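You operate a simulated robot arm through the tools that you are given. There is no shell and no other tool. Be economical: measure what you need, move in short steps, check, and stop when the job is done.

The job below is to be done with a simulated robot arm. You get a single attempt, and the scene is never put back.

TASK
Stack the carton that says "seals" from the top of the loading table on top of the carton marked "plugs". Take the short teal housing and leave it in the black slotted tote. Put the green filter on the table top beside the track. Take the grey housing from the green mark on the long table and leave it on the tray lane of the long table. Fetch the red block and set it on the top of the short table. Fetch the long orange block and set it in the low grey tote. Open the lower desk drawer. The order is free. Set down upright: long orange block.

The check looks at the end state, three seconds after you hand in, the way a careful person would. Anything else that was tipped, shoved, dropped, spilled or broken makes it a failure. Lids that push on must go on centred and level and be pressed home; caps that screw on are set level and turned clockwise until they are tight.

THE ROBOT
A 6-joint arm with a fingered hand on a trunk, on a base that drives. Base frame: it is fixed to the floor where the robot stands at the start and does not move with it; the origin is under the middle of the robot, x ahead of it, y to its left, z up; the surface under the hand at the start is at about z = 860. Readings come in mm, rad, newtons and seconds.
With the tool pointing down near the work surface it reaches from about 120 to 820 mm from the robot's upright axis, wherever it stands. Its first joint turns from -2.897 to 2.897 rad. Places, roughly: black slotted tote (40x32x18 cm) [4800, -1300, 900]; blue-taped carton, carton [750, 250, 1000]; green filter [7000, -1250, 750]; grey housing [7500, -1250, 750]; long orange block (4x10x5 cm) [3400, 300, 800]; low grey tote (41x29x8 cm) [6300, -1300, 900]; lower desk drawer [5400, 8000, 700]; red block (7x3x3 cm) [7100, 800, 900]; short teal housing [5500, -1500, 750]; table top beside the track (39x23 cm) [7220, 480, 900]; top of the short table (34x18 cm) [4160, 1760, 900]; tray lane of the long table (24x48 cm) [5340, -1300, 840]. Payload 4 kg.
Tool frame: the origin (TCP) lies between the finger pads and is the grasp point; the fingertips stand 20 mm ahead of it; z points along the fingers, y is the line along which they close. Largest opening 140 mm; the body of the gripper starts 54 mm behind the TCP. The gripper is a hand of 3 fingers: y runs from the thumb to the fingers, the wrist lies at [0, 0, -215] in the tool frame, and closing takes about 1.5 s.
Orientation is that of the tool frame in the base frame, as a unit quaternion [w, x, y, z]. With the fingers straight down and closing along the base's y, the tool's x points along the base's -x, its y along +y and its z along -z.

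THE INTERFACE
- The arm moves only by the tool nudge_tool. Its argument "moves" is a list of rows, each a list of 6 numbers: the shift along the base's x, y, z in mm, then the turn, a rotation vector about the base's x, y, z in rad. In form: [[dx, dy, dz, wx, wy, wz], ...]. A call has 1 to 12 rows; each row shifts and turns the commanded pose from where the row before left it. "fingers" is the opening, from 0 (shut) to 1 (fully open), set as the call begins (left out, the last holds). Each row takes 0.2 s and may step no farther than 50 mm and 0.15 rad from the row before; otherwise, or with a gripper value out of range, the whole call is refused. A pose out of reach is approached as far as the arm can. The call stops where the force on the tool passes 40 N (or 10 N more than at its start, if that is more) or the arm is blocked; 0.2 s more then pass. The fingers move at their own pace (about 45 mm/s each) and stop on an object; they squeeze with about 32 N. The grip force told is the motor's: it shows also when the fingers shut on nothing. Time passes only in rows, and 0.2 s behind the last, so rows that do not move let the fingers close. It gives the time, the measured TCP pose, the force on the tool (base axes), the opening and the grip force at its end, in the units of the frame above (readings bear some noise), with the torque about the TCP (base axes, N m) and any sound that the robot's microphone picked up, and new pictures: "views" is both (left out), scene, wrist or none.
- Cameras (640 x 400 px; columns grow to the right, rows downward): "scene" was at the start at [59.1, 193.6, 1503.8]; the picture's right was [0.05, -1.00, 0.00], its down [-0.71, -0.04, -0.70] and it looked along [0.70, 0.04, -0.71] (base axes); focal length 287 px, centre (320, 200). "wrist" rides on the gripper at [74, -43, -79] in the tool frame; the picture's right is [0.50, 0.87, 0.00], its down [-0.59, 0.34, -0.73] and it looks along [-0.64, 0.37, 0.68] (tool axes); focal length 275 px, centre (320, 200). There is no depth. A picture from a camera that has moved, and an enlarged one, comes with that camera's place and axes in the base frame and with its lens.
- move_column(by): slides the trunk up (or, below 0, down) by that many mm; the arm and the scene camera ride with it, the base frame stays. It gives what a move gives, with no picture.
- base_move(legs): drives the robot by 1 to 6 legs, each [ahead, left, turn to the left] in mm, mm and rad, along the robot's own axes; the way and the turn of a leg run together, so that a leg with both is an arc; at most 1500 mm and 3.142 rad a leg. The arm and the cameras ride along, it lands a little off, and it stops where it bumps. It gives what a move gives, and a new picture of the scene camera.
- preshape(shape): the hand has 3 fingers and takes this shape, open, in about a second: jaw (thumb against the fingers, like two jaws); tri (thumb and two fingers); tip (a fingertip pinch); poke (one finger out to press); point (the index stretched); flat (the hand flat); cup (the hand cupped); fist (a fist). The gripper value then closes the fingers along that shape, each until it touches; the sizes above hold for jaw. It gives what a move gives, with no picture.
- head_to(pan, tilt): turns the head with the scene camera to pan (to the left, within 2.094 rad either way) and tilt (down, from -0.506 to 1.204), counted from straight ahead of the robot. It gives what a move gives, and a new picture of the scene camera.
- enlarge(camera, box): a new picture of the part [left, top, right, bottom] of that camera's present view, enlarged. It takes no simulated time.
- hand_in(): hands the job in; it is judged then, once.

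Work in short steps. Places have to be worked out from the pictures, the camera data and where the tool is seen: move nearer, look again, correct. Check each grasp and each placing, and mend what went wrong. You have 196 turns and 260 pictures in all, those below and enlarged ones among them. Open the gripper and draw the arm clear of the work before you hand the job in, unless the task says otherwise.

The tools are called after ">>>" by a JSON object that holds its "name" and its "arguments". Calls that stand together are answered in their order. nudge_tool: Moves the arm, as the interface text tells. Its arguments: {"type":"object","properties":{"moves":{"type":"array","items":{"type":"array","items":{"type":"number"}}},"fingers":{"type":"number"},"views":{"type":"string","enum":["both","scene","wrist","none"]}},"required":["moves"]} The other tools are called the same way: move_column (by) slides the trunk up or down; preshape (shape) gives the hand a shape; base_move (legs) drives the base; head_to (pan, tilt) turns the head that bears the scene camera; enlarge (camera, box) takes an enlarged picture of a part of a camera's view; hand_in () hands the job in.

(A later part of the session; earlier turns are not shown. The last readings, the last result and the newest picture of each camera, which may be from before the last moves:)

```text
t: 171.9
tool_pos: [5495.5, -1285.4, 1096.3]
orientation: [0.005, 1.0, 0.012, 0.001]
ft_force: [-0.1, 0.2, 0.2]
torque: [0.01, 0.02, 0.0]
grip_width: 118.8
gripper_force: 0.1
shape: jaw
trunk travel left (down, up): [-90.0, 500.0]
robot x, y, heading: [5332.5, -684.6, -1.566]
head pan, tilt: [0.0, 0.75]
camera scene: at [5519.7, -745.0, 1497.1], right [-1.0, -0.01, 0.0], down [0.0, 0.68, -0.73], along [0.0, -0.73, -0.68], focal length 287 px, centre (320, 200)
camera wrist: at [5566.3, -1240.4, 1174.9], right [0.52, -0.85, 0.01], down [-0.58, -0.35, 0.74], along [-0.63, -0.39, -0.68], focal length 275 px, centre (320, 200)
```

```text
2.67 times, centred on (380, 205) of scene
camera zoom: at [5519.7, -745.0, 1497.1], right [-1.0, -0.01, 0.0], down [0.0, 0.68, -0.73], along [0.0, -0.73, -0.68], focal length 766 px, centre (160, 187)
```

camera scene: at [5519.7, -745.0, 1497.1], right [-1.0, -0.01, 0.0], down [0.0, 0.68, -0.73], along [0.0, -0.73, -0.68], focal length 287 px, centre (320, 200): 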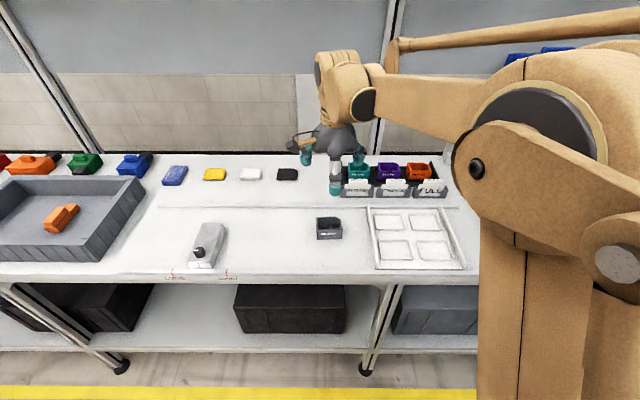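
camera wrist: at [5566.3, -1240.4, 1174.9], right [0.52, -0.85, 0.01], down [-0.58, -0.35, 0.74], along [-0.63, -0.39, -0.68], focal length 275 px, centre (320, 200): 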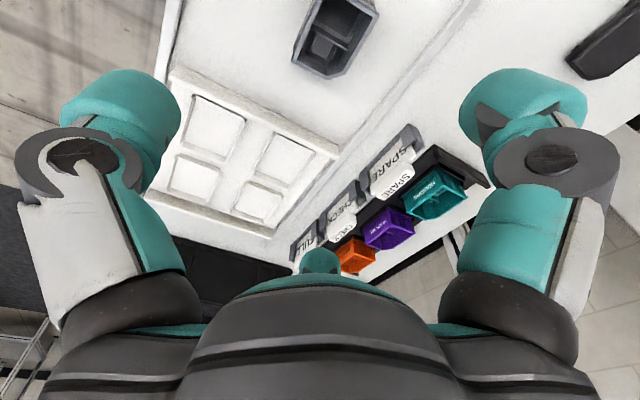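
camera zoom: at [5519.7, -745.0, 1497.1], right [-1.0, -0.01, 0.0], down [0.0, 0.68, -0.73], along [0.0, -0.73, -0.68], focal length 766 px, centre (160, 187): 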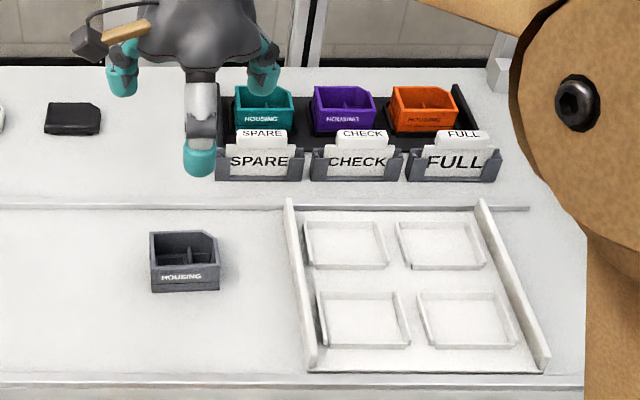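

The grey housing is set on the lane. The short teal housing sits in a rack slot behind the SPARE card at ≈(5382, −1570). I drive 180 mm closer and inspect it.

>>> {"name": "base_move", "arguments": {"legs": [[180, 0, 0]]}}

>>> {"name": "nudge_tool", "arguments": {"moves": [[20, 20, 0, 0, 0, 0], [20, 20, 0, 0, 0, 0], [20, 0, 0, 0, 0, 0]], "fingers": 1, "views": "wrist"}}

>>> {"name": "enlarge", "arguments": {"camera": "scene", "box": [320, 120, 480, 240]}}

```text
t: 173.4
tool_pos: [5496.3, -1467.7, 1094.7]
orientation: [0.003, 1.0, 0.013, 0.001]
ft_force: [0.9, -0.2, -0.5]
torque: [-0.01, 0.01, -0.02]
grip_width: 118.6
gripper_force: 0.0
shape: jaw
trunk travel left (down, up): [-90.0, 500.0]
robot x, y, heading: [5332.0, -865.1, -1.561]
head pan, tilt: [0.0, 0.75]
camera scene: at [5520.9, -927.6, 1497.0], right [-1.0, -0.01, 0.0], down [0.0, 0.68, -0.73], along [0.0, -0.73, -0.68], focal length 287 px, centre (320, 200)
```

scene: 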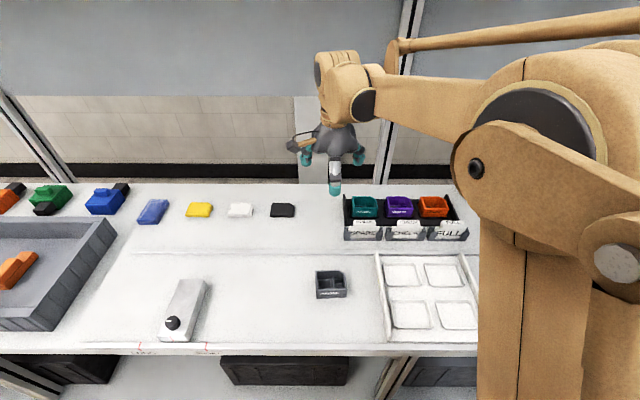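

```text
t: 174.2
tool_pos: [5555.2, -1428.5, 1094.0]
orientation: [0.004, 1.0, 0.012, 0.0]
ft_force: [-0.1, 0.1, 0.1]
torque: [0.02, -0.01, -0.01]
grip_width: 139.5
gripper_force: 0.1
shape: jaw
trunk travel left (down, up): [-90.0, 500.0]
robot x, y, heading: [5329.9, -862.4, -1.573]
head pan, tilt: [0.0, 0.75]
camera wrist: at [5627.7, -1382.9, 1172.9], right [0.52, -0.85, 0.01], down [-0.58, -0.35, 0.74], along [-0.63, -0.39, -0.68], focal length 275 px, centre (320, 200)
```

wrist: 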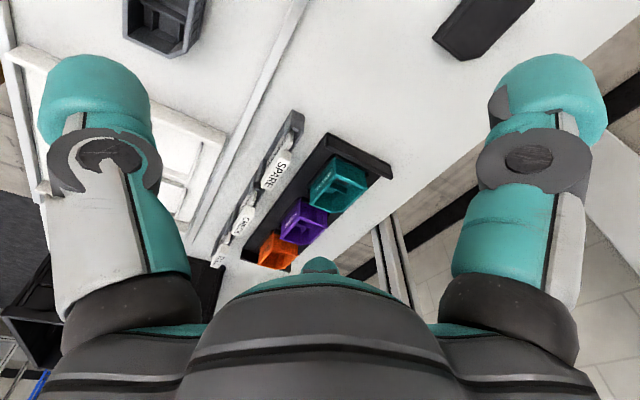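

```text
3.33 times, centred on (400, 180) of scene
camera zoom: at [5521.2, -926.8, 1497.0], right [-1.0, -0.01, 0.0], down [0.0, 0.68, -0.73], along [0.0, -0.73, -0.68], focal length 958 px, centre (53, 267)
```

zoom: 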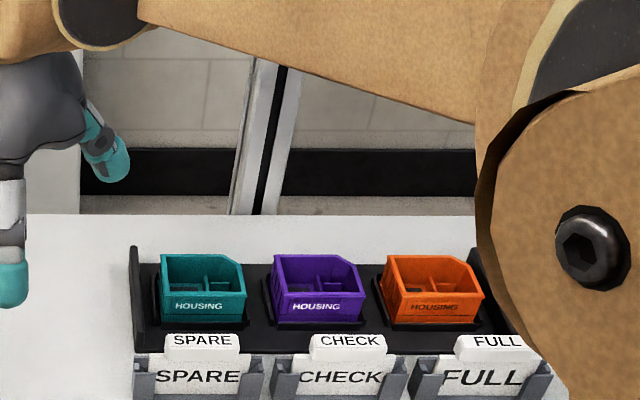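

>>> {"name": "enlarge", "arguments": {"camera": "wrist", "box": [200, 100, 400, 280]}}

>>> {"name": "enlarge", "arguments": {"camera": "scene", "box": [335, 170, 415, 250]}}

```text
2.22 times, centred on (300, 190) of wrist
camera zoom: at [5627.7, -1382.9, 1172.9], right [0.52, -0.85, 0.01], down [-0.58, -0.35, 0.74], along [-0.63, -0.39, -0.68], focal length 612 px, centre (364, 222)
```

zoom: 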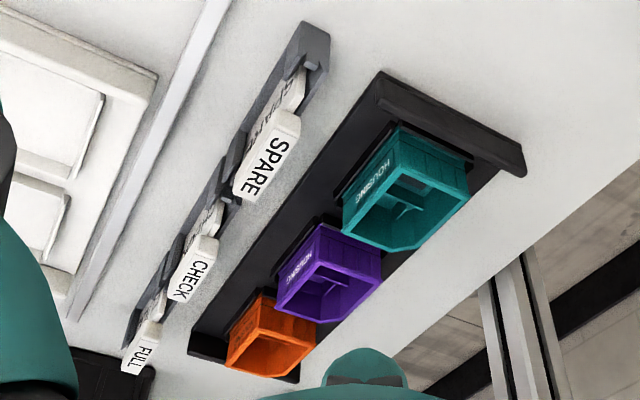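

```text
5.00 times, centred on (375, 210) of scene
camera zoom: at [5521.2, -926.8, 1497.0], right [-1.0, -0.01, 0.0], down [0.0, 0.68, -0.73], along [0.0, -0.73, -0.68], focal length 1436 px, centre (45, 150)
```

zoom: 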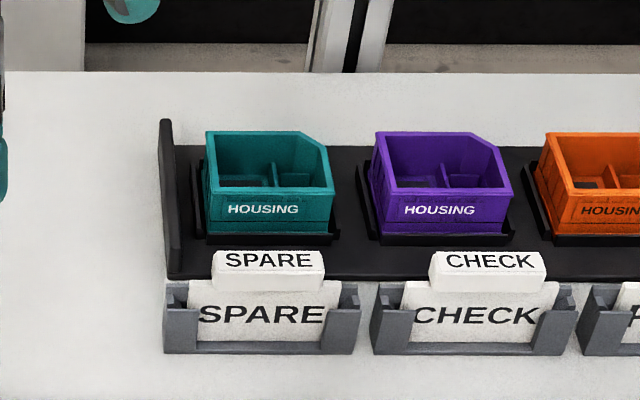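

The housing sits tightly between an end wall and the purple one. I move the wrist camera nearer for accurate measurement.

>>> {"name": "nudge_tool", "arguments": {"moves": [[-30, -20, -30, 0, 0, 0], [-30, -20, -30, 0, 0, 0], [-30, -20, -25, 0, 0, 0], [0, 0, 0, 0, 0, 0]], "views": "wrist"}}

>>> {"name": "enlarge", "arguments": {"camera": "wrist", "box": [160, 0, 480, 260]}}

```text
t: 175.2
tool_pos: [5466.6, -1488.1, 1006.4]
orientation: [0.004, 1.0, 0.012, 0.0]
ft_force: [0.2, -0.7, 0.1]
torque: [0.03, 0.02, 0.02]
grip_width: 140.1
gripper_force: 0.0
shape: jaw
trunk travel left (down, up): [-90.0, 500.0]
robot x, y, heading: [5333.0, -864.4, -1.566]
head pan, tilt: [0.0, 0.75]
camera wrist: at [5538.1, -1442.2, 1086.3], right [0.52, -0.85, 0.01], down [-0.58, -0.35, 0.74], along [-0.63, -0.39, -0.68], focal length 275 px, centre (320, 200)
```

wrist: 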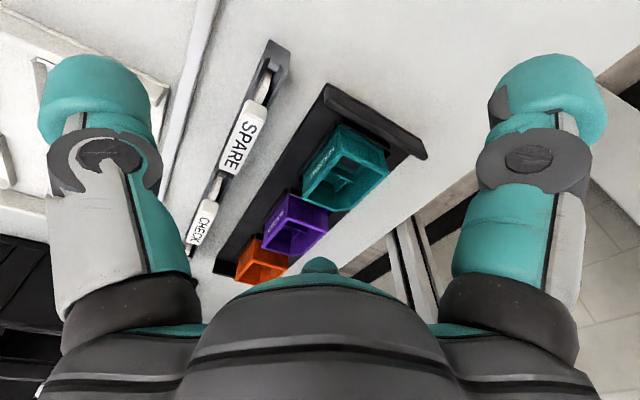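

```text
1.54 times, centred on (320, 130) of wrist
camera zoom: at [5538.1, -1442.2, 1086.3], right [0.52, -0.85, 0.01], down [-0.58, -0.35, 0.74], along [-0.63, -0.39, -0.68], focal length 424 px, centre (320, 308)
```

zoom: 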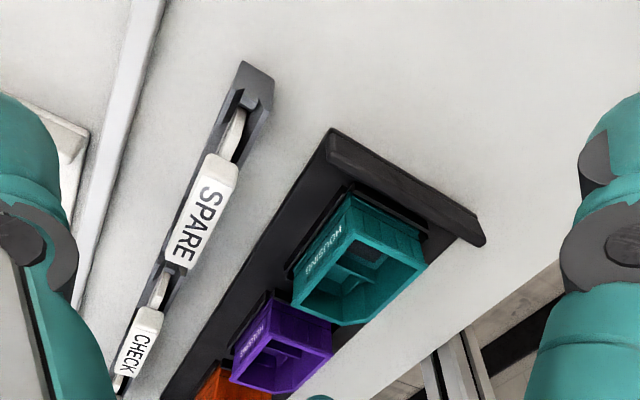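

Measured: teal housing x 5353–5424, y −1535…−1587, rim z≈894; ~30 mm gap to purple. I'll rotate the hand +90° so the thumb goes into that gap and fingers take the front/back faces, with opening reduced to ~84 mm.

>>> {"name": "nudge_tool", "arguments": {"moves": [[-7, -6.6, 3, 0, 0, 0.143], [-7, -6.6, 3, 0, 0, 0.143], [-7, -6.6, 3, 0, 0, 0.143], [-7, -6.6, 0, 0, 0, 0.143], [-7, -6.6, 0, 0, 0, 0.143], [-7, -6.6, 0, 0, 0, 0.143], [-7, -6.6, 0, 0, 0, 0.143], [-7, -6.6, 0, 0, 0, 0.143], [-7, -6.6, 0, 0, 0, 0.143], [-7, -6.6, 0, 0, 0, 0.143], [-6, -6.6, 0, 0, 0, 0.14], [0, 0, 0, 0, 0, 0]], "fingers": 0.62}}

>>> {"name": "enlarge", "arguments": {"camera": "scene", "box": [325, 150, 425, 250]}}

```text
t: 177.8
tool_pos: [5389.3, -1559.0, 1019.2]
orientation: [0.003, 0.698, 0.716, 0.003]
ft_force: [0.0, 0.0, -0.2]
torque: [-0.01, -0.03, 0.01]
grip_width: 87.5
gripper_force: 0.2
shape: jaw
trunk travel left (down, up): [-90.0, 500.0]
robot x, y, heading: [5330.0, -860.7, -1.566]
head pan, tilt: [0.0, 0.75]
camera scene: at [5520.8, -926.7, 1497.1], right [-1.0, -0.01, 0.0], down [0.0, 0.68, -0.73], along [0.0, -0.73, -0.68], focal length 287 px, centre (320, 200)
camera wrist: at [5342.5, -1485.9, 1098.7], right [0.85, 0.52, 0.01], down [0.35, -0.58, 0.74], along [0.39, -0.63, -0.68], focal length 275 px, centre (320, 200)
```

scene: 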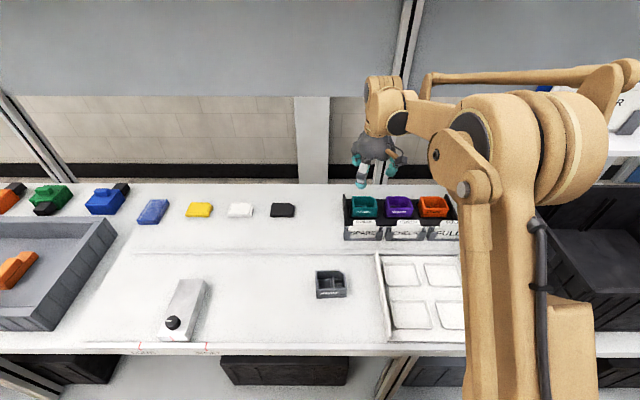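
wrist: 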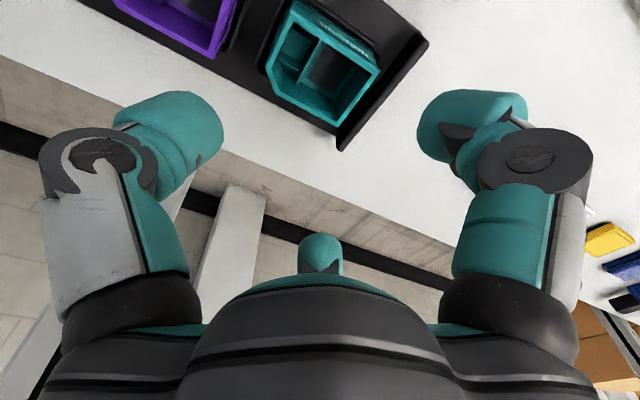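

```text
4.00 times, centred on (375, 200) of scene
camera zoom: at [5520.8, -926.7, 1497.1], right [-1.0, -0.01, 0.0], down [0.0, 0.68, -0.73], along [0.0, -0.73, -0.68], focal length 1149 px, centre (100, 200)
```

zoom: 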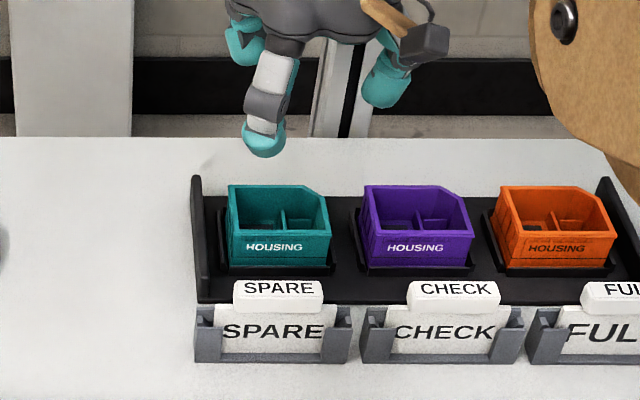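

Measurements confirmed (gap ≈33 mm). Descend in stages with a view check.

>>> {"name": "nudge_tool", "arguments": {"moves": [[1, -2, -40, 0, 0, 0], [0, 0, -40, 0, 0, 0], [0, 0, -25, 0, 0, 0], [0, 0, 0, 0, 0, 0]], "views": "wrist"}}

>>> {"name": "enlarge", "arguments": {"camera": "scene", "box": [325, 150, 425, 250]}}

```text
t: 178.8
tool_pos: [5390.8, -1561.0, 913.1]
orientation: [0.002, 0.699, 0.715, 0.003]
ft_force: [-0.6, -0.6, 0.2]
torque: [0.0, -0.01, -0.02]
grip_width: 87.5
gripper_force: 0.0
shape: jaw
trunk travel left (down, up): [-90.0, 500.0]
robot x, y, heading: [5333.5, -860.7, -1.569]
head pan, tilt: [0.0, 0.75]
camera wrist: at [5344.4, -1487.6, 992.0], right [0.85, 0.52, 0.01], down [0.35, -0.58, 0.74], along [0.39, -0.63, -0.68], focal length 275 px, centre (320, 200)
```

wrist: 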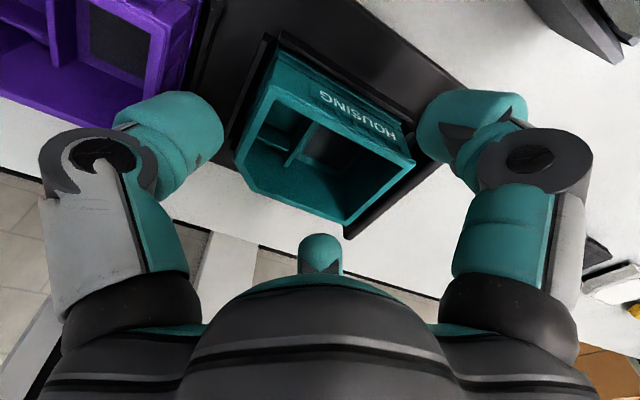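

```text
4.00 times, centred on (375, 200) of scene
camera zoom: at [5520.8, -926.7, 1497.1], right [-1.0, -0.01, 0.0], down [0.0, 0.68, -0.73], along [0.0, -0.73, -0.68], focal length 1149 px, centre (100, 200)
```

zoom: 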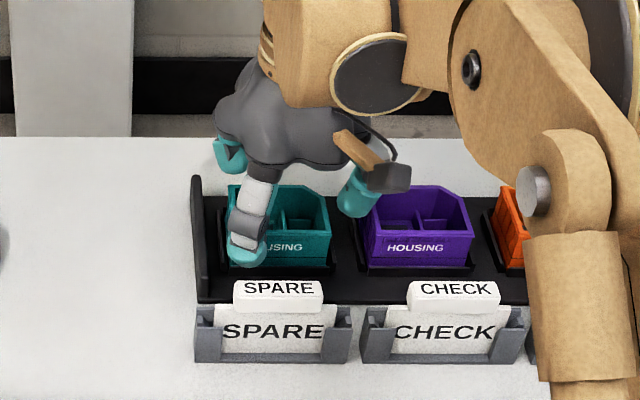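

The thumb overlaps purple's rim slightly; I shift +7 mm in x to centre it in the gap, then descend to z≈888.

>>> {"name": "nudge_tool", "arguments": {"moves": [[7, 0, 0, 0, 0, 0], [0, 0, -8, 0, 0, 0], [0, 0, -8, 0, 0, 0], [0, 0, -8, 0, 0, 0], [0, 0, 0, 0, 0, 0]], "views": "wrist"}}

>>> {"name": "enlarge", "arguments": {"camera": "scene", "box": [325, 170, 425, 250]}}

```text
t: 180.0
tool_pos: [5398.1, -1560.0, 888.9]
orientation: [0.003, 0.699, 0.715, 0.003]
ft_force: [-0.1, 0.3, -0.5]
torque: [0.0, 0.0, 0.01]
grip_width: 87.4
gripper_force: 0.1
shape: jaw
trunk travel left (down, up): [-90.0, 500.0]
robot x, y, heading: [5330.8, -859.7, -1.567]
head pan, tilt: [0.0, 0.75]
camera wrist: at [5351.2, -1487.7, 969.1], right [0.85, 0.52, 0.01], down [0.35, -0.58, 0.74], along [0.39, -0.63, -0.68], focal length 275 px, centre (320, 200)
```

wrist: 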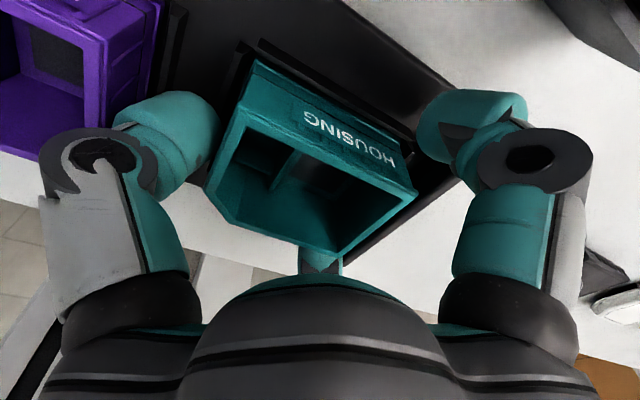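

```text
5.00 times, centred on (375, 210) of scene
camera zoom: at [5520.8, -926.7, 1497.1], right [-1.0, -0.01, 0.0], down [0.0, 0.68, -0.73], along [0.0, -0.73, -0.68], focal length 1436 px, centre (45, 150)
```

zoom: 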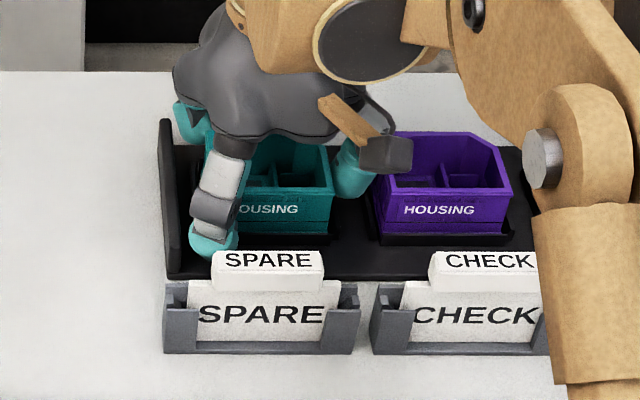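

In place with no contact. Lower 5 mm and close.

>>> {"name": "nudge_tool", "arguments": {"moves": [[0, 0, -5, 0, 0, 0], [0, 0, 0, 0, 0, 0], [0, 0, 0, 0, 0, 0], [0, 0, 0, 0, 0, 0], [0, 0, 0, 0, 0, 0], [0, 0, 0, 0, 0, 0], [0, 0, 0, 0, 0, 0], [0, 0, 0, 0, 0, 0]], "fingers": 0, "views": "wrist"}}

>>> {"name": "enlarge", "arguments": {"camera": "scene", "box": [325, 170, 425, 250]}}

```text
t: 181.8
tool_pos: [5396.5, -1561.8, 885.4]
orientation: [0.003, 0.7, 0.714, 0.003]
ft_force: [-18.7, -5.0, 9.4]
torque: [-0.1, 0.52, -0.49]
grip_width: 69.2
gripper_force: 31.9
shape: jaw
trunk travel left (down, up): [-90.0, 500.0]
robot x, y, heading: [5328.6, -866.4, -1.569]
head pan, tilt: [0.0, 0.75]
camera wrist: at [5349.1, -1488.2, 964.7], right [0.86, 0.52, 0.01], down [0.34, -0.58, 0.74], along [0.39, -0.63, -0.67], focal length 275 px, centre (320, 200)
```

wrist: 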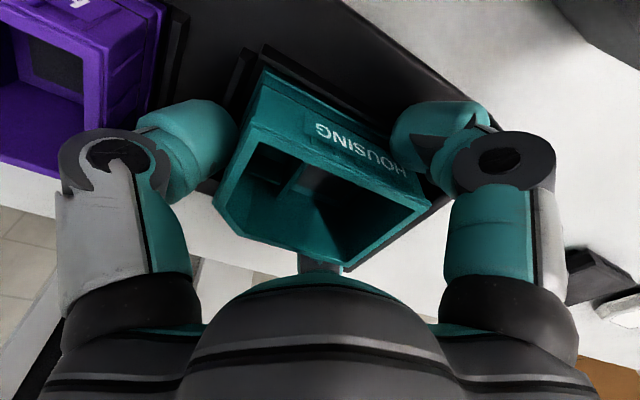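

```text
5.00 times, centred on (375, 210) of scene
camera zoom: at [5518.3, -926.5, 1497.4], right [-1.0, -0.01, 0.0], down [0.0, 0.68, -0.73], along [0.0, -0.73, -0.68], focal length 1436 px, centre (45, 150)
```

zoom: 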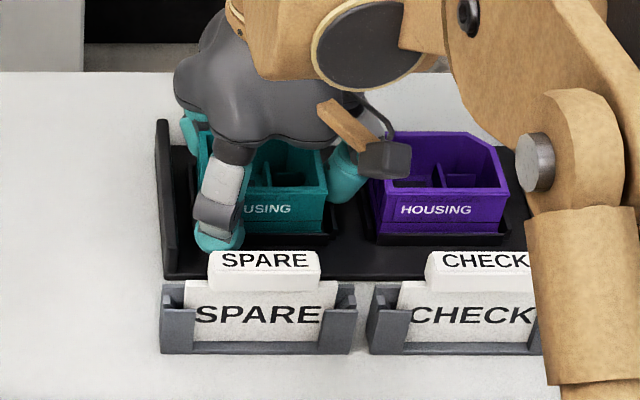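

Gripped; the tray lip reacts sideways a bit. Lift gently.

>>> {"name": "nudge_tool", "arguments": {"moves": [[0, 0, 6, 0, 0, 0], [0, 0, 8, 0, 0, 0], [0, 0, 15, 0, 0, 0], [0, 0, 30, 0, 0, 0], [0, 0, 0, 0, 0, 0]], "views": "wrist"}}

>>> {"name": "enlarge", "arguments": {"camera": "scene", "box": [325, 150, 425, 250]}}

```text
t: 183.0
tool_pos: [5397.5, -1560.5, 942.9]
orientation: [0.003, 0.699, 0.715, 0.003]
ft_force: [0.5, 0.4, -1.0]
torque: [-0.02, 0.02, -0.02]
grip_width: 63.4
gripper_force: 32.4
shape: jaw
trunk travel left (down, up): [-90.0, 500.0]
robot x, y, heading: [5330.7, -863.8, -1.563]
head pan, tilt: [0.0, 0.75]
camera wrist: at [5350.9, -1487.2, 1023.2], right [0.85, 0.52, 0.01], down [0.35, -0.58, 0.74], along [0.39, -0.63, -0.68], focal length 275 px, centre (320, 200)
```

wrist: 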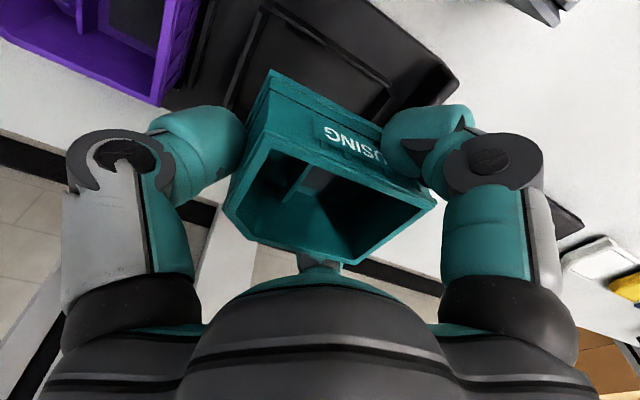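

```text
4.00 times, centred on (375, 200) of scene
camera zoom: at [5520.8, -926.8, 1497.0], right [-1.0, -0.01, 0.0], down [0.0, 0.68, -0.73], along [0.0, -0.73, -0.68], focal length 1149 px, centre (100, 200)
```

zoom: 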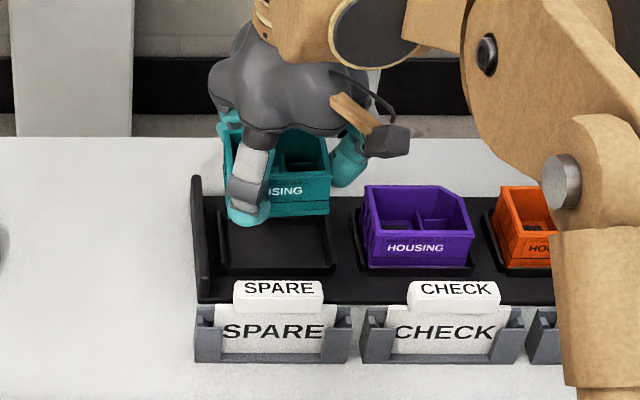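

Lifted cleanly. Retract, then drive right to the black tote at x≈4800.

>>> {"name": "nudge_tool", "arguments": {"moves": [[0, 5, 45, 0, 0, 0], [0, 5, 45, 0, 0, 0], [0, 20, 40, 0, 0, 0], [0, 30, 35, 0, 0, 0], [-8, 35, 30, 0, 0, 0], [-8, 40, 25, 0, 0, 0], [-8, 45, 5, 0, 0, 0], [-8, 45, 0, 0, 0, 0], [-8, 45, 0, 0, 0, 0], [-8, 30, 0, 0, 0, 0]], "views": "none"}}

>>> {"name": "base_move", "arguments": {"legs": [[-100, 0, 0], [0, -530, 0]]}}

```text
t: 185.2
tool_pos: [5348.7, -1260.6, 1169.6]
orientation: [0.003, 0.699, 0.715, 0.003]
ft_force: [0.9, -0.3, -1.2]
torque: [0.01, 0.01, 0.01]
grip_width: 63.6
gripper_force: 32.1
shape: jaw
trunk travel left (down, up): [-90.0, 500.0]
robot x, y, heading: [5331.7, -863.3, -1.565]
head pan, tilt: [0.0, 0.75]
```

```text
t: 189.0
tool_pos: [4808.3, -1164.5, 1169.8]
orientation: [0.003, 0.701, 0.713, 0.003]
ft_force: [-0.1, -0.1, -0.7]
torque: [-0.01, -0.01, -0.02]
grip_width: 63.3
gripper_force: 32.1
shape: jaw
trunk travel left (down, up): [-90.0, 500.0]
robot x, y, heading: [4791.5, -765.4, -1.569]
head pan, tilt: [0.0, 0.75]
camera scene: at [4980.8, -828.9, 1497.1], right [-1.0, 0.0, 0.0], down [0.0, 0.68, -0.73], along [0.0, -0.73, -0.68], focal length 287 px, centre (320, 200)
```

scene: 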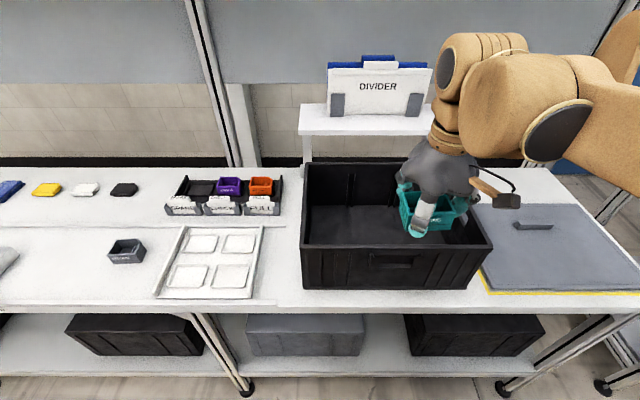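

Tote: x 4617–5023, y −1200…−1500, rim z≈1018. I raise the trunk 200 mm so the forearm slopes clear of the rim, then move over the tote centre and descend.

>>> {"name": "move_column", "arguments": {"by": 200}}

>>> {"name": "nudge_tool", "arguments": {"moves": [[2, -31, -20, 0, 0, 0], [2, -31, -30, 0, 0, 0], [2, -31, -35, 0, 0, 0], [2, -31, -35, 0, 0, 0], [2, -31, -35, 0, 0, 0], [2, -31, -35, 0, 0, 0], [0, 0, -45, 0, 0, 0], [0, 0, -45, 0, 0, 0], [0, 0, -45, 0, 0, 0]]}}

```text
t: 191.2
tool_pos: [4809.8, -1164.1, 1369.8]
orientation: [0.003, 0.701, 0.713, 0.003]
ft_force: [-0.4, 0.6, -0.4]
torque: [-0.01, 0.01, -0.04]
grip_width: 63.4
gripper_force: 32.4
shape: jaw
trunk travel left (down, up): [-290.0, 300.0]
robot x, y, heading: [4793.4, -766.2, -1.576]
head pan, tilt: [0.0, 0.75]
```

```text
t: 193.2
tool_pos: [4819.9, -1351.5, 1046.2]
orientation: [0.003, 0.701, 0.713, 0.003]
ft_force: [-0.6, 0.7, -1.1]
torque: [0.02, -0.04, 0.0]
grip_width: 62.8
gripper_force: 31.5
shape: jaw
trunk travel left (down, up): [-290.0, 300.0]
robot x, y, heading: [4791.0, -762.1, -1.569]
head pan, tilt: [0.0, 0.75]
camera scene: at [4981.3, -830.2, 1697.0], right [-1.0, 0.0, 0.0], down [0.0, 0.68, -0.73], along [0.0, -0.73, -0.68], focal length 287 px, centre (320, 200)
camera wrist: at [4774.2, -1277.8, 1124.6], right [0.86, 0.52, 0.01], down [0.34, -0.58, 0.74], along [0.38, -0.63, -0.68], focal length 275 px, centre (320, 200)
```

scene: 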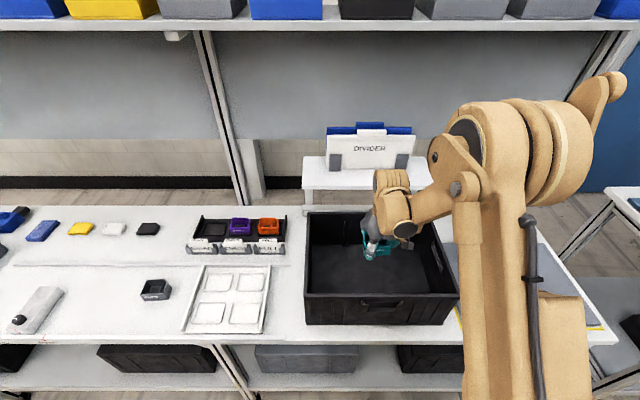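
wrist: 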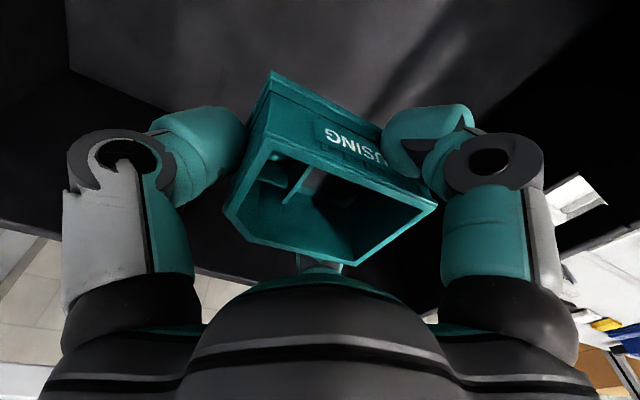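

Centred over the tote; descend to near the floor.

>>> {"name": "nudge_tool", "arguments": {"moves": [[0, 0, -40, 0, 0, 0], [0, 0, -40, 0, 0, 0], [0, 0, -35, 0, 0, 0], [0, 0, -20, 0, 0, 0], [0, 0, 0, 0, 0, 0]]}}

>>> {"name": "enlarge", "arguments": {"camera": "scene", "box": [290, 160, 490, 340]}}

```text
t: 194.4
tool_pos: [4821.2, -1350.3, 909.7]
orientation: [0.002, 0.701, 0.713, 0.003]
ft_force: [0.3, 0.5, -1.6]
torque: [-0.03, 0.05, 0.01]
grip_width: 63.0
gripper_force: 31.4
shape: jaw
trunk travel left (down, up): [-290.0, 300.0]
robot x, y, heading: [4791.3, -766.4, -1.57]
head pan, tilt: [0.0, 0.75]
camera scene: at [4981.3, -829.2, 1697.1], right [-1.0, 0.0, 0.0], down [0.0, 0.68, -0.73], along [0.0, -0.73, -0.68], focal length 287 px, centre (320, 200)
camera wrist: at [4774.6, -1276.2, 988.9], right [0.86, 0.52, 0.01], down [0.34, -0.58, 0.74], along [0.38, -0.63, -0.68], focal length 275 px, centre (320, 200)
```

scene: 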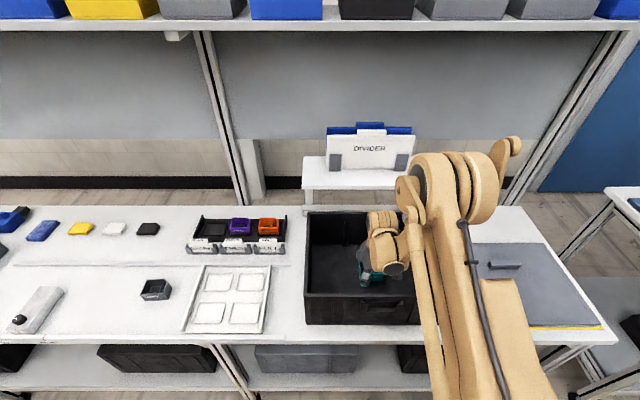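
wrist: 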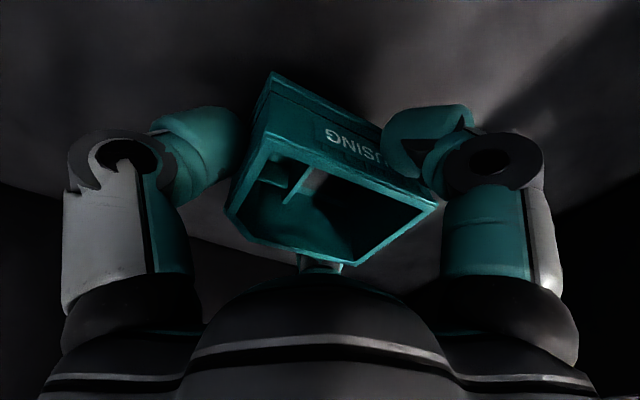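

```text
2.22 times, centred on (390, 250) of scene
camera zoom: at [4981.3, -829.2, 1697.1], right [-1.0, 0.0, 0.0], down [0.0, 0.68, -0.73], along [0.0, -0.73, -0.68], focal length 638 px, centre (164, 89)
```

zoom: 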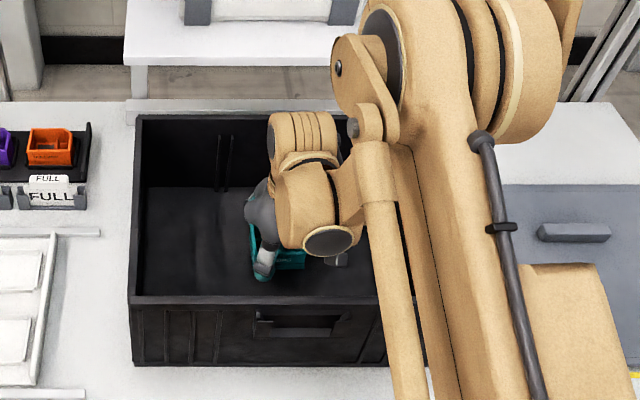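

No contact so far. Continue down: coarse 18 mm then fine steps.

>>> {"name": "nudge_tool", "arguments": {"moves": [[0, 0, -10, 0, 0, 0], [0, 0, -6, 0, 0, 0], [0, 0, -3, 0, 0, 0], [0, 0, 0, 0, 0, 0]], "views": "none"}}

>>> {"name": "nudge_tool", "arguments": {"moves": [[0, 0, -2, 0, 0, 0], [0, 0, -2, 0, 0, 0], [0, 0, 0, 0, 0, 0]], "views": "none"}}

>>> {"name": "nudge_tool", "arguments": {"moves": [[0, 0, -1.5, 0, 0, 0], [0, 0, -1.5, 0, 0, 0], [0, 0, 0, 0, 0, 0]], "views": "none"}}

```text
t: 195.4
tool_pos: [4822.3, -1349.1, 891.2]
orientation: [0.004, 0.701, 0.713, 0.003]
ft_force: [0.7, 0.0, -1.2]
torque: [-0.02, 0.0, -0.01]
grip_width: 62.9
gripper_force: 31.8
shape: jaw
trunk travel left (down, up): [-290.0, 300.0]
robot x, y, heading: [4795.9, -765.0, -1.568]
head pan, tilt: [0.0, 0.75]
```

```text
t: 196.2
tool_pos: [4821.3, -1349.6, 887.9]
orientation: [0.004, 0.701, 0.713, 0.003]
ft_force: [-2.0, -2.5, 14.8]
torque: [-0.08, -0.47, -0.06]
grip_width: 63.9
gripper_force: 32.3
shape: jaw
trunk travel left (down, up): [-290.0, 300.0]
robot x, y, heading: [4791.4, -764.7, -1.575]
head pan, tilt: [0.0, 0.75]
```

```text
t: 197.0
tool_pos: [4820.9, -1349.1, 883.4]
orientation: [0.004, 0.701, 0.713, 0.002]
ft_force: [-4.9, -6.9, 32.6]
torque: [-0.26, -0.74, -0.21]
grip_width: 64.8
gripper_force: 32.6
shape: jaw
trunk travel left (down, up): [-290.0, 300.0]
robot x, y, heading: [4797.3, -763.7, -1.571]
head pan, tilt: [0.0, 0.75]
```

On the floor. Ease up 2 mm, open and rise.

>>> {"name": "nudge_tool", "arguments": {"moves": [[0, 0, 2, 0, 0, 0], [0, 0, 0, 0, 0, 0]], "fingers": 0.8, "views": "none"}}

>>> {"name": "nudge_tool", "arguments": {"moves": [[0, 0, 0, 0, 0, 0], [0, 0, 0, 0, 0, 0], [0, 0, 0, 0, 0, 0], [0, 0, 15, 0, 0, 0], [0, 0, 30, 0, 0, 0], [0, 0, 45, 0, 0, 0], [0, 0, 45, 0, 0, 0], [0, 0, 45, 0, 0, 0], [0, 0, 45, 0, 0, 0], [0, 0, 45, 0, 0, 0]], "fingers": 0.8, "views": "wrist"}}

>>> {"name": "enlarge", "arguments": {"camera": "scene", "box": [290, 160, 490, 340]}}

```text
t: 197.6
tool_pos: [4822.4, -1350.3, 884.7]
orientation: [0.003, 0.701, 0.713, 0.003]
ft_force: [-0.4, 0.1, 0.7]
torque: [-0.03, 0.02, -0.03]
grip_width: 111.8
gripper_force: 0.1
shape: jaw
trunk travel left (down, up): [-290.0, 300.0]
robot x, y, heading: [4793.6, -765.3, -1.569]
head pan, tilt: [0.0, 0.75]
```

```text
t: 199.8
tool_pos: [4821.3, -1346.8, 1156.0]
orientation: [0.003, 0.701, 0.713, 0.003]
ft_force: [0.4, 0.5, -0.4]
torque: [-0.02, 0.0, 0.02]
grip_width: 111.5
gripper_force: 0.0
shape: jaw
trunk travel left (down, up): [-290.0, 300.0]
robot x, y, heading: [4788.2, -762.5, -1.571]
head pan, tilt: [0.0, 0.75]
camera wrist: at [4775.5, -1275.1, 1234.5], right [0.86, 0.52, 0.01], down [0.34, -0.58, 0.74], along [0.38, -0.63, -0.68], focal length 275 px, centre (320, 200)
```

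wrist: 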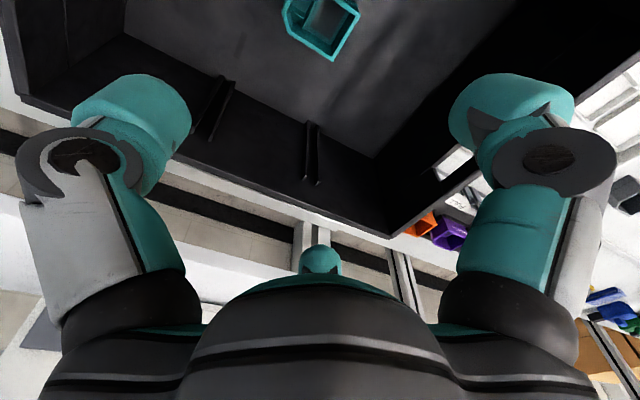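

```text
2.22 times, centred on (390, 250) of scene
camera zoom: at [4981.2, -827.9, 1697.1], right [-1.0, 0.0, 0.0], down [0.0, 0.68, -0.73], along [0.0, -0.73, -0.68], focal length 638 px, centre (164, 89)
```

zoom: 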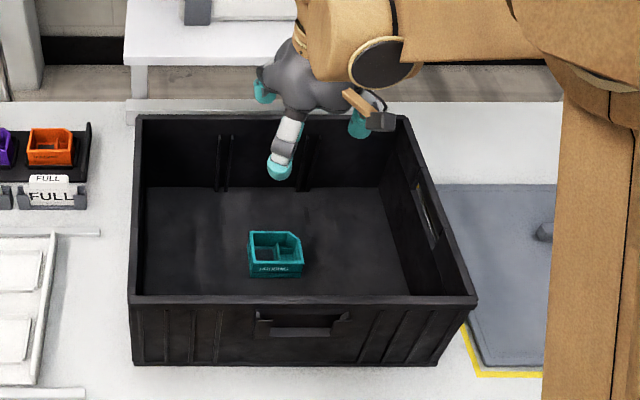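

Teal housing rests in the tote. Retract upward, lower the trunk, and drive left back to x≈7130 for the filter.

>>> {"name": "nudge_tool", "arguments": {"moves": [[0, 30, 35, 0, 0, 0], [0, 35, 35, 0, 0, 0], [0, 35, 35, 0, 0, 0], [0, 35, 35, 0, 0, 0], [0, 35, 35, 0, 0, 0], [0, 10, 35, 0, 0, 0]], "fingers": 1, "views": "none"}}

>>> {"name": "move_column", "arguments": {"by": -200}}

>>> {"name": "base_move", "arguments": {"legs": [[80, 0, 0], [0, 1150, 0], [0, 1130, 0]]}}

```text
t: 201.2
tool_pos: [4822.7, -1170.1, 1365.2]
orientation: [0.003, 0.701, 0.713, 0.003]
ft_force: [0.4, 0.5, -0.3]
torque: [0.0, -0.03, -0.03]
grip_width: 139.9
gripper_force: 0.1
shape: jaw
trunk travel left (down, up): [-290.0, 300.0]
robot x, y, heading: [4794.1, -765.7, -1.569]
head pan, tilt: [0.0, 0.75]
```

```text
t: 203.4
tool_pos: [4820.6, -1170.5, 1164.6]
orientation: [0.003, 0.701, 0.714, 0.003]
ft_force: [-0.9, 1.0, -0.2]
torque: [0.02, 0.01, 0.0]
grip_width: 140.0
gripper_force: 0.0
shape: jaw
trunk travel left (down, up): [-90.0, 500.0]
robot x, y, heading: [4795.9, -768.3, -1.566]
head pan, tilt: [0.0, 0.75]
```

```text
t: 215.2
tool_pos: [7081.9, -1253.8, 1165.6]
orientation: [0.003, 0.701, 0.713, 0.003]
ft_force: [0.3, 0.0, -0.1]
torque: [0.0, 0.01, -0.03]
grip_width: 139.9
gripper_force: 0.0
shape: jaw
trunk travel left (down, up): [-90.0, 500.0]
robot x, y, heading: [7055.4, -849.8, -1.574]
head pan, tilt: [0.0, 0.75]
camera scene: at [7241.5, -913.2, 1497.0], right [-1.0, 0.0, 0.0], down [0.0, 0.68, -0.73], along [0.0, -0.73, -0.68], focal length 287 px, centre (320, 200)
```

scene: 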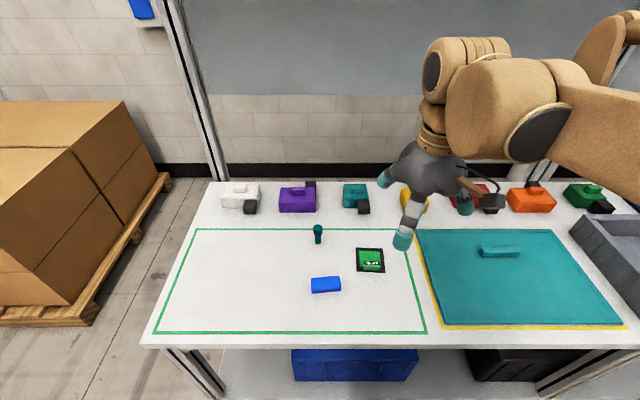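

Filter ≈(7107, −1364). Move above it for a wrist view.

>>> {"name": "nudge_tool", "arguments": {"moves": [[6, -25, -40, 0, 0, 0], [6, -25, -40, 0, 0, 0], [6, -25, -40, 0, 0, 0], [6, -25, -30, 0, 0, 0], [0, 0, 0, 0, 0, 0]], "views": "wrist"}}

>>> {"name": "enlarge", "arguments": {"camera": "wrist", "box": [200, 0, 440, 180]}}

>>> {"name": "enlarge", "arguments": {"camera": "scene", "box": [300, 210, 420, 300]}}

```text
t: 216.4
tool_pos: [7104.6, -1353.0, 1014.4]
orientation: [0.003, 0.701, 0.713, 0.003]
ft_force: [0.1, -0.5, -0.5]
torque: [-0.04, 0.01, 0.02]
grip_width: 139.9
gripper_force: 0.0
shape: jaw
trunk travel left (down, up): [-90.0, 500.0]
robot x, y, heading: [7049.6, -848.0, -1.572]
head pan, tilt: [0.0, 0.75]
camera wrist: at [7059.1, -1279.9, 1092.7], right [0.86, 0.51, 0.01], down [0.34, -0.58, 0.74], along [0.38, -0.63, -0.68], focal length 275 px, centre (320, 200)
```

wrist: 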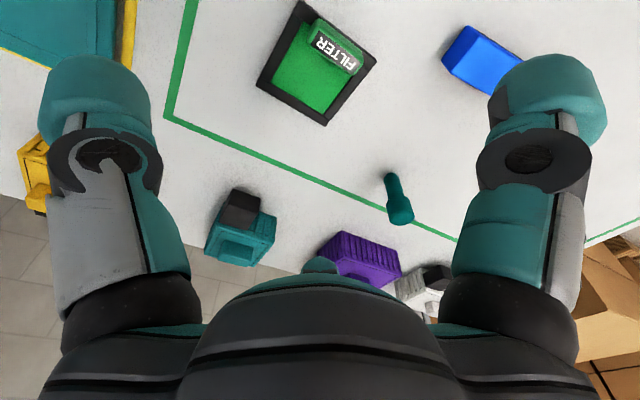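

```text
2.22 times, centred on (320, 90) of wrist
camera zoom: at [7059.1, -1279.9, 1092.7], right [0.86, 0.51, 0.01], down [0.34, -0.58, 0.74], along [0.38, -0.63, -0.68], focal length 612 px, centre (320, 444)
```

zoom: 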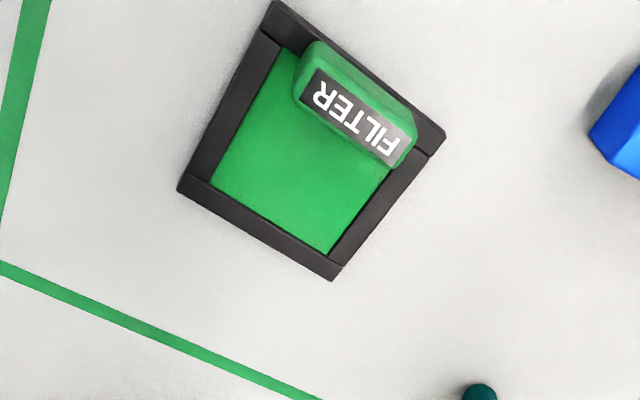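

```text
4.44 times, centred on (360, 255) of scene
camera zoom: at [7241.3, -913.1, 1497.1], right [-1.0, 0.0, 0.0], down [0.0, 0.68, -0.73], along [0.0, -0.73, -0.68], focal length 1277 px, centre (142, -44)
```

zoom: 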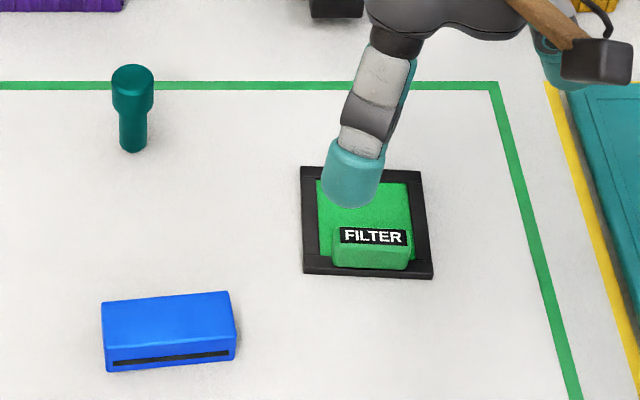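

The filter has a green grip tab (≈42×15 mm) centred ≈(7107, −1341), top z≈872. I'll pinch that tab: fingers on ±y, thumb on its −x end.

>>> {"name": "nudge_tool", "arguments": {"moves": [[2.5, 12, -35, 0, 0, 0], [0, 0, -40, 0, 0, 0], [0, 0, -30, 0, 0, 0], [0, 0, 0, 0, 0, 0]], "fingers": 0.45, "views": "wrist"}}

>>> {"name": "enlarge", "arguments": {"camera": "scene", "box": [320, 210, 420, 290]}}

```text
t: 217.4
tool_pos: [7107.2, -1339.8, 907.8]
orientation: [0.003, 0.701, 0.713, 0.003]
ft_force: [0.4, 0.4, 0.1]
torque: [0.0, -0.01, -0.01]
grip_width: 63.2
gripper_force: 0.0
shape: jaw
trunk travel left (down, up): [-90.0, 500.0]
robot x, y, heading: [7055.0, -851.8, -1.569]
head pan, tilt: [0.0, 0.75]
camera wrist: at [7061.5, -1267.1, 986.1], right [0.86, 0.51, 0.01], down [0.34, -0.58, 0.74], along [0.38, -0.63, -0.68], focal length 275 px, centre (320, 200)
```

wrist: 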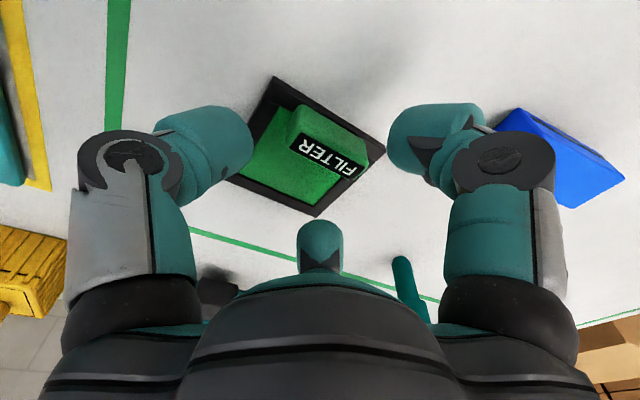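

```text
5.00 times, centred on (370, 250) of scene
camera zoom: at [7241.3, -913.3, 1497.1], right [-1.0, 0.0, 0.0], down [0.0, 0.68, -0.73], along [0.0, -0.73, -0.68], focal length 1436 px, centre (70, -50)
```

zoom: 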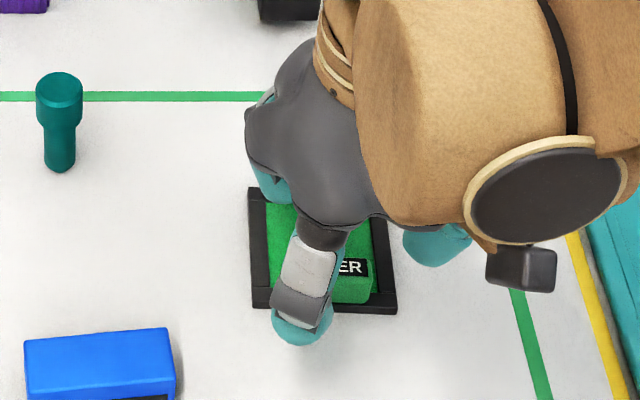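

Aligned. Descend to z≈875 and close.

>>> {"name": "nudge_tool", "arguments": {"moves": [[2, -2, -18, 0, 0, 0], [0, 0, -15, 0, 0, 0], [0, 0, 0, 0, 0, 0]], "views": "none"}}

>>> {"name": "nudge_tool", "arguments": {"moves": [[0, 0, 0, 0, 0, 0], [0, 0, 0, 0, 0, 0], [0, 0, 0, 0, 0, 0], [0, 0, 0, 0, 0, 0], [0, 0, 0, 0, 0, 0], [0, 0, 0, 0, 0, 0], [0, 0, 0, 0, 0, 0]], "fingers": 0, "views": "wrist"}}

>>> {"name": "enlarge", "arguments": {"camera": "scene", "box": [320, 210, 420, 290]}}

```text
t: 218.2
tool_pos: [7109.3, -1343.6, 875.8]
orientation: [0.004, 0.701, 0.713, 0.002]
ft_force: [0.5, -5.3, 19.0]
torque: [-0.76, -0.33, -0.06]
grip_width: 65.3
gripper_force: 0.1
shape: jaw
trunk travel left (down, up): [-90.0, 500.0]
robot x, y, heading: [7053.7, -849.5, -1.572]
head pan, tilt: [0.0, 0.75]
```

```text
t: 219.8
tool_pos: [7110.1, -1342.2, 875.9]
orientation: [0.003, 0.702, 0.712, 0.003]
ft_force: [1.0, -1.9, 14.3]
torque: [-0.38, -0.13, -0.09]
grip_width: 17.8
gripper_force: 31.9
shape: jaw
trunk travel left (down, up): [-90.0, 500.0]
robot x, y, heading: [7053.8, -849.8, -1.57]
head pan, tilt: [0.0, 0.75]
camera wrist: at [7063.5, -1269.4, 955.0], right [0.86, 0.51, 0.01], down [0.34, -0.58, 0.74], along [0.38, -0.63, -0.68], focal length 275 px, centre (320, 200)
```

wrist: 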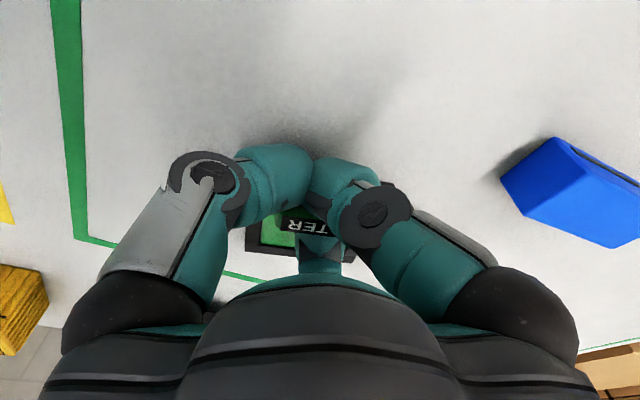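

```text
5.00 times, centred on (370, 250) of scene
camera zoom: at [7241.2, -912.4, 1497.2], right [-1.0, 0.0, 0.0], down [0.0, 0.68, -0.73], along [0.0, -0.73, -0.68], focal length 1436 px, centre (70, -50)
```

zoom: 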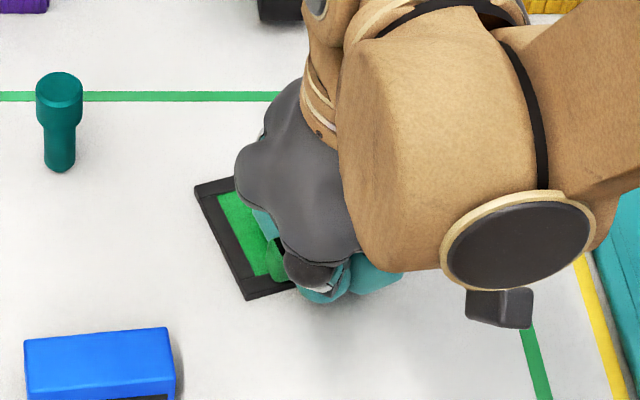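

The filter turned and slid as fingertips scraped its plate: I went slightly too deep. Open, rise and re-measure.

>>> {"name": "nudge_tool", "arguments": {"moves": [[0, 0, 3, 0, 0, 0], [0, 0, 0, 0, 0, 0], [0, 0, 0, 0, 0, 0], [0, 0, 0, 0, 0, 0], [0, 0, 20, 0, 0, 0], [0, 0, 40, 0, 0, 0], [0, 0, 40, 0, 0, 0], [0, 0, 30, 0, 0, 0]], "fingers": 0.5, "views": "wrist"}}

>>> {"name": "enlarge", "arguments": {"camera": "wrist", "box": [200, 0, 440, 180]}}

>>> {"name": "enlarge", "arguments": {"camera": "scene", "box": [300, 210, 420, 300]}}

```text
t: 221.6
tool_pos: [7110.9, -1346.5, 1008.8]
orientation: [0.003, 0.702, 0.713, 0.004]
ft_force: [0.1, -0.8, 0.2]
torque: [0.0, -0.02, 0.02]
grip_width: 69.4
gripper_force: 0.1
shape: jaw
trunk travel left (down, up): [-90.0, 500.0]
robot x, y, heading: [7052.3, -846.0, -1.571]
head pan, tilt: [0.0, 0.75]
camera wrist: at [7064.5, -1271.9, 1088.0], right [0.86, 0.51, 0.01], down [0.34, -0.58, 0.74], along [0.38, -0.63, -0.68], focal length 275 px, centre (320, 200)
```

wrist: 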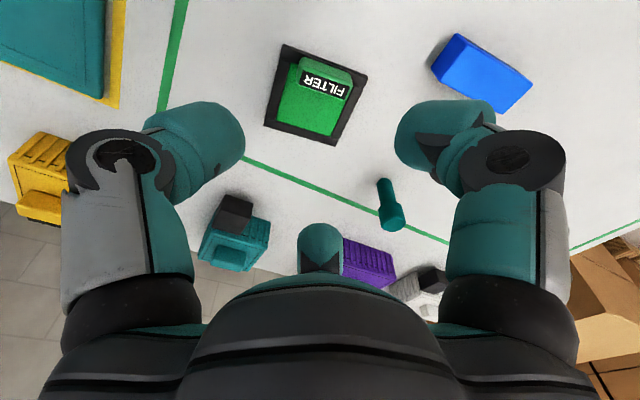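

```text
2.22 times, centred on (320, 90) of wrist
camera zoom: at [7064.5, -1271.9, 1088.0], right [0.86, 0.51, 0.01], down [0.34, -0.58, 0.74], along [0.38, -0.63, -0.68], focal length 612 px, centre (320, 444)
```

zoom: 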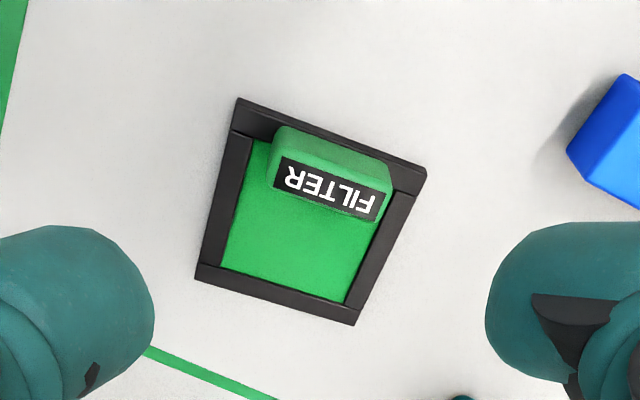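

```text
4.44 times, centred on (360, 255) of scene
camera zoom: at [7241.3, -913.0, 1497.1], right [-1.0, 0.0, 0.0], down [0.0, 0.68, -0.73], along [0.0, -0.73, -0.68], focal length 1277 px, centre (142, -44)
```

zoom: 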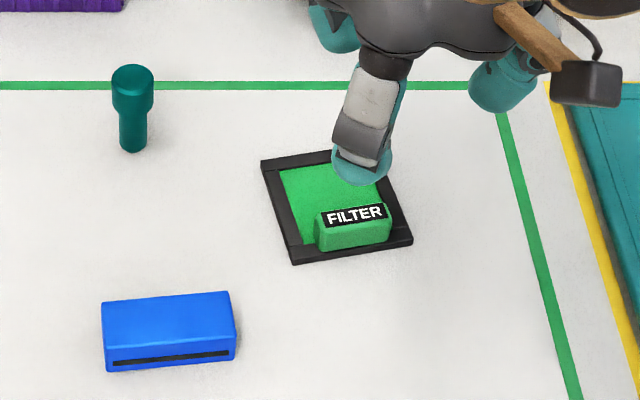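

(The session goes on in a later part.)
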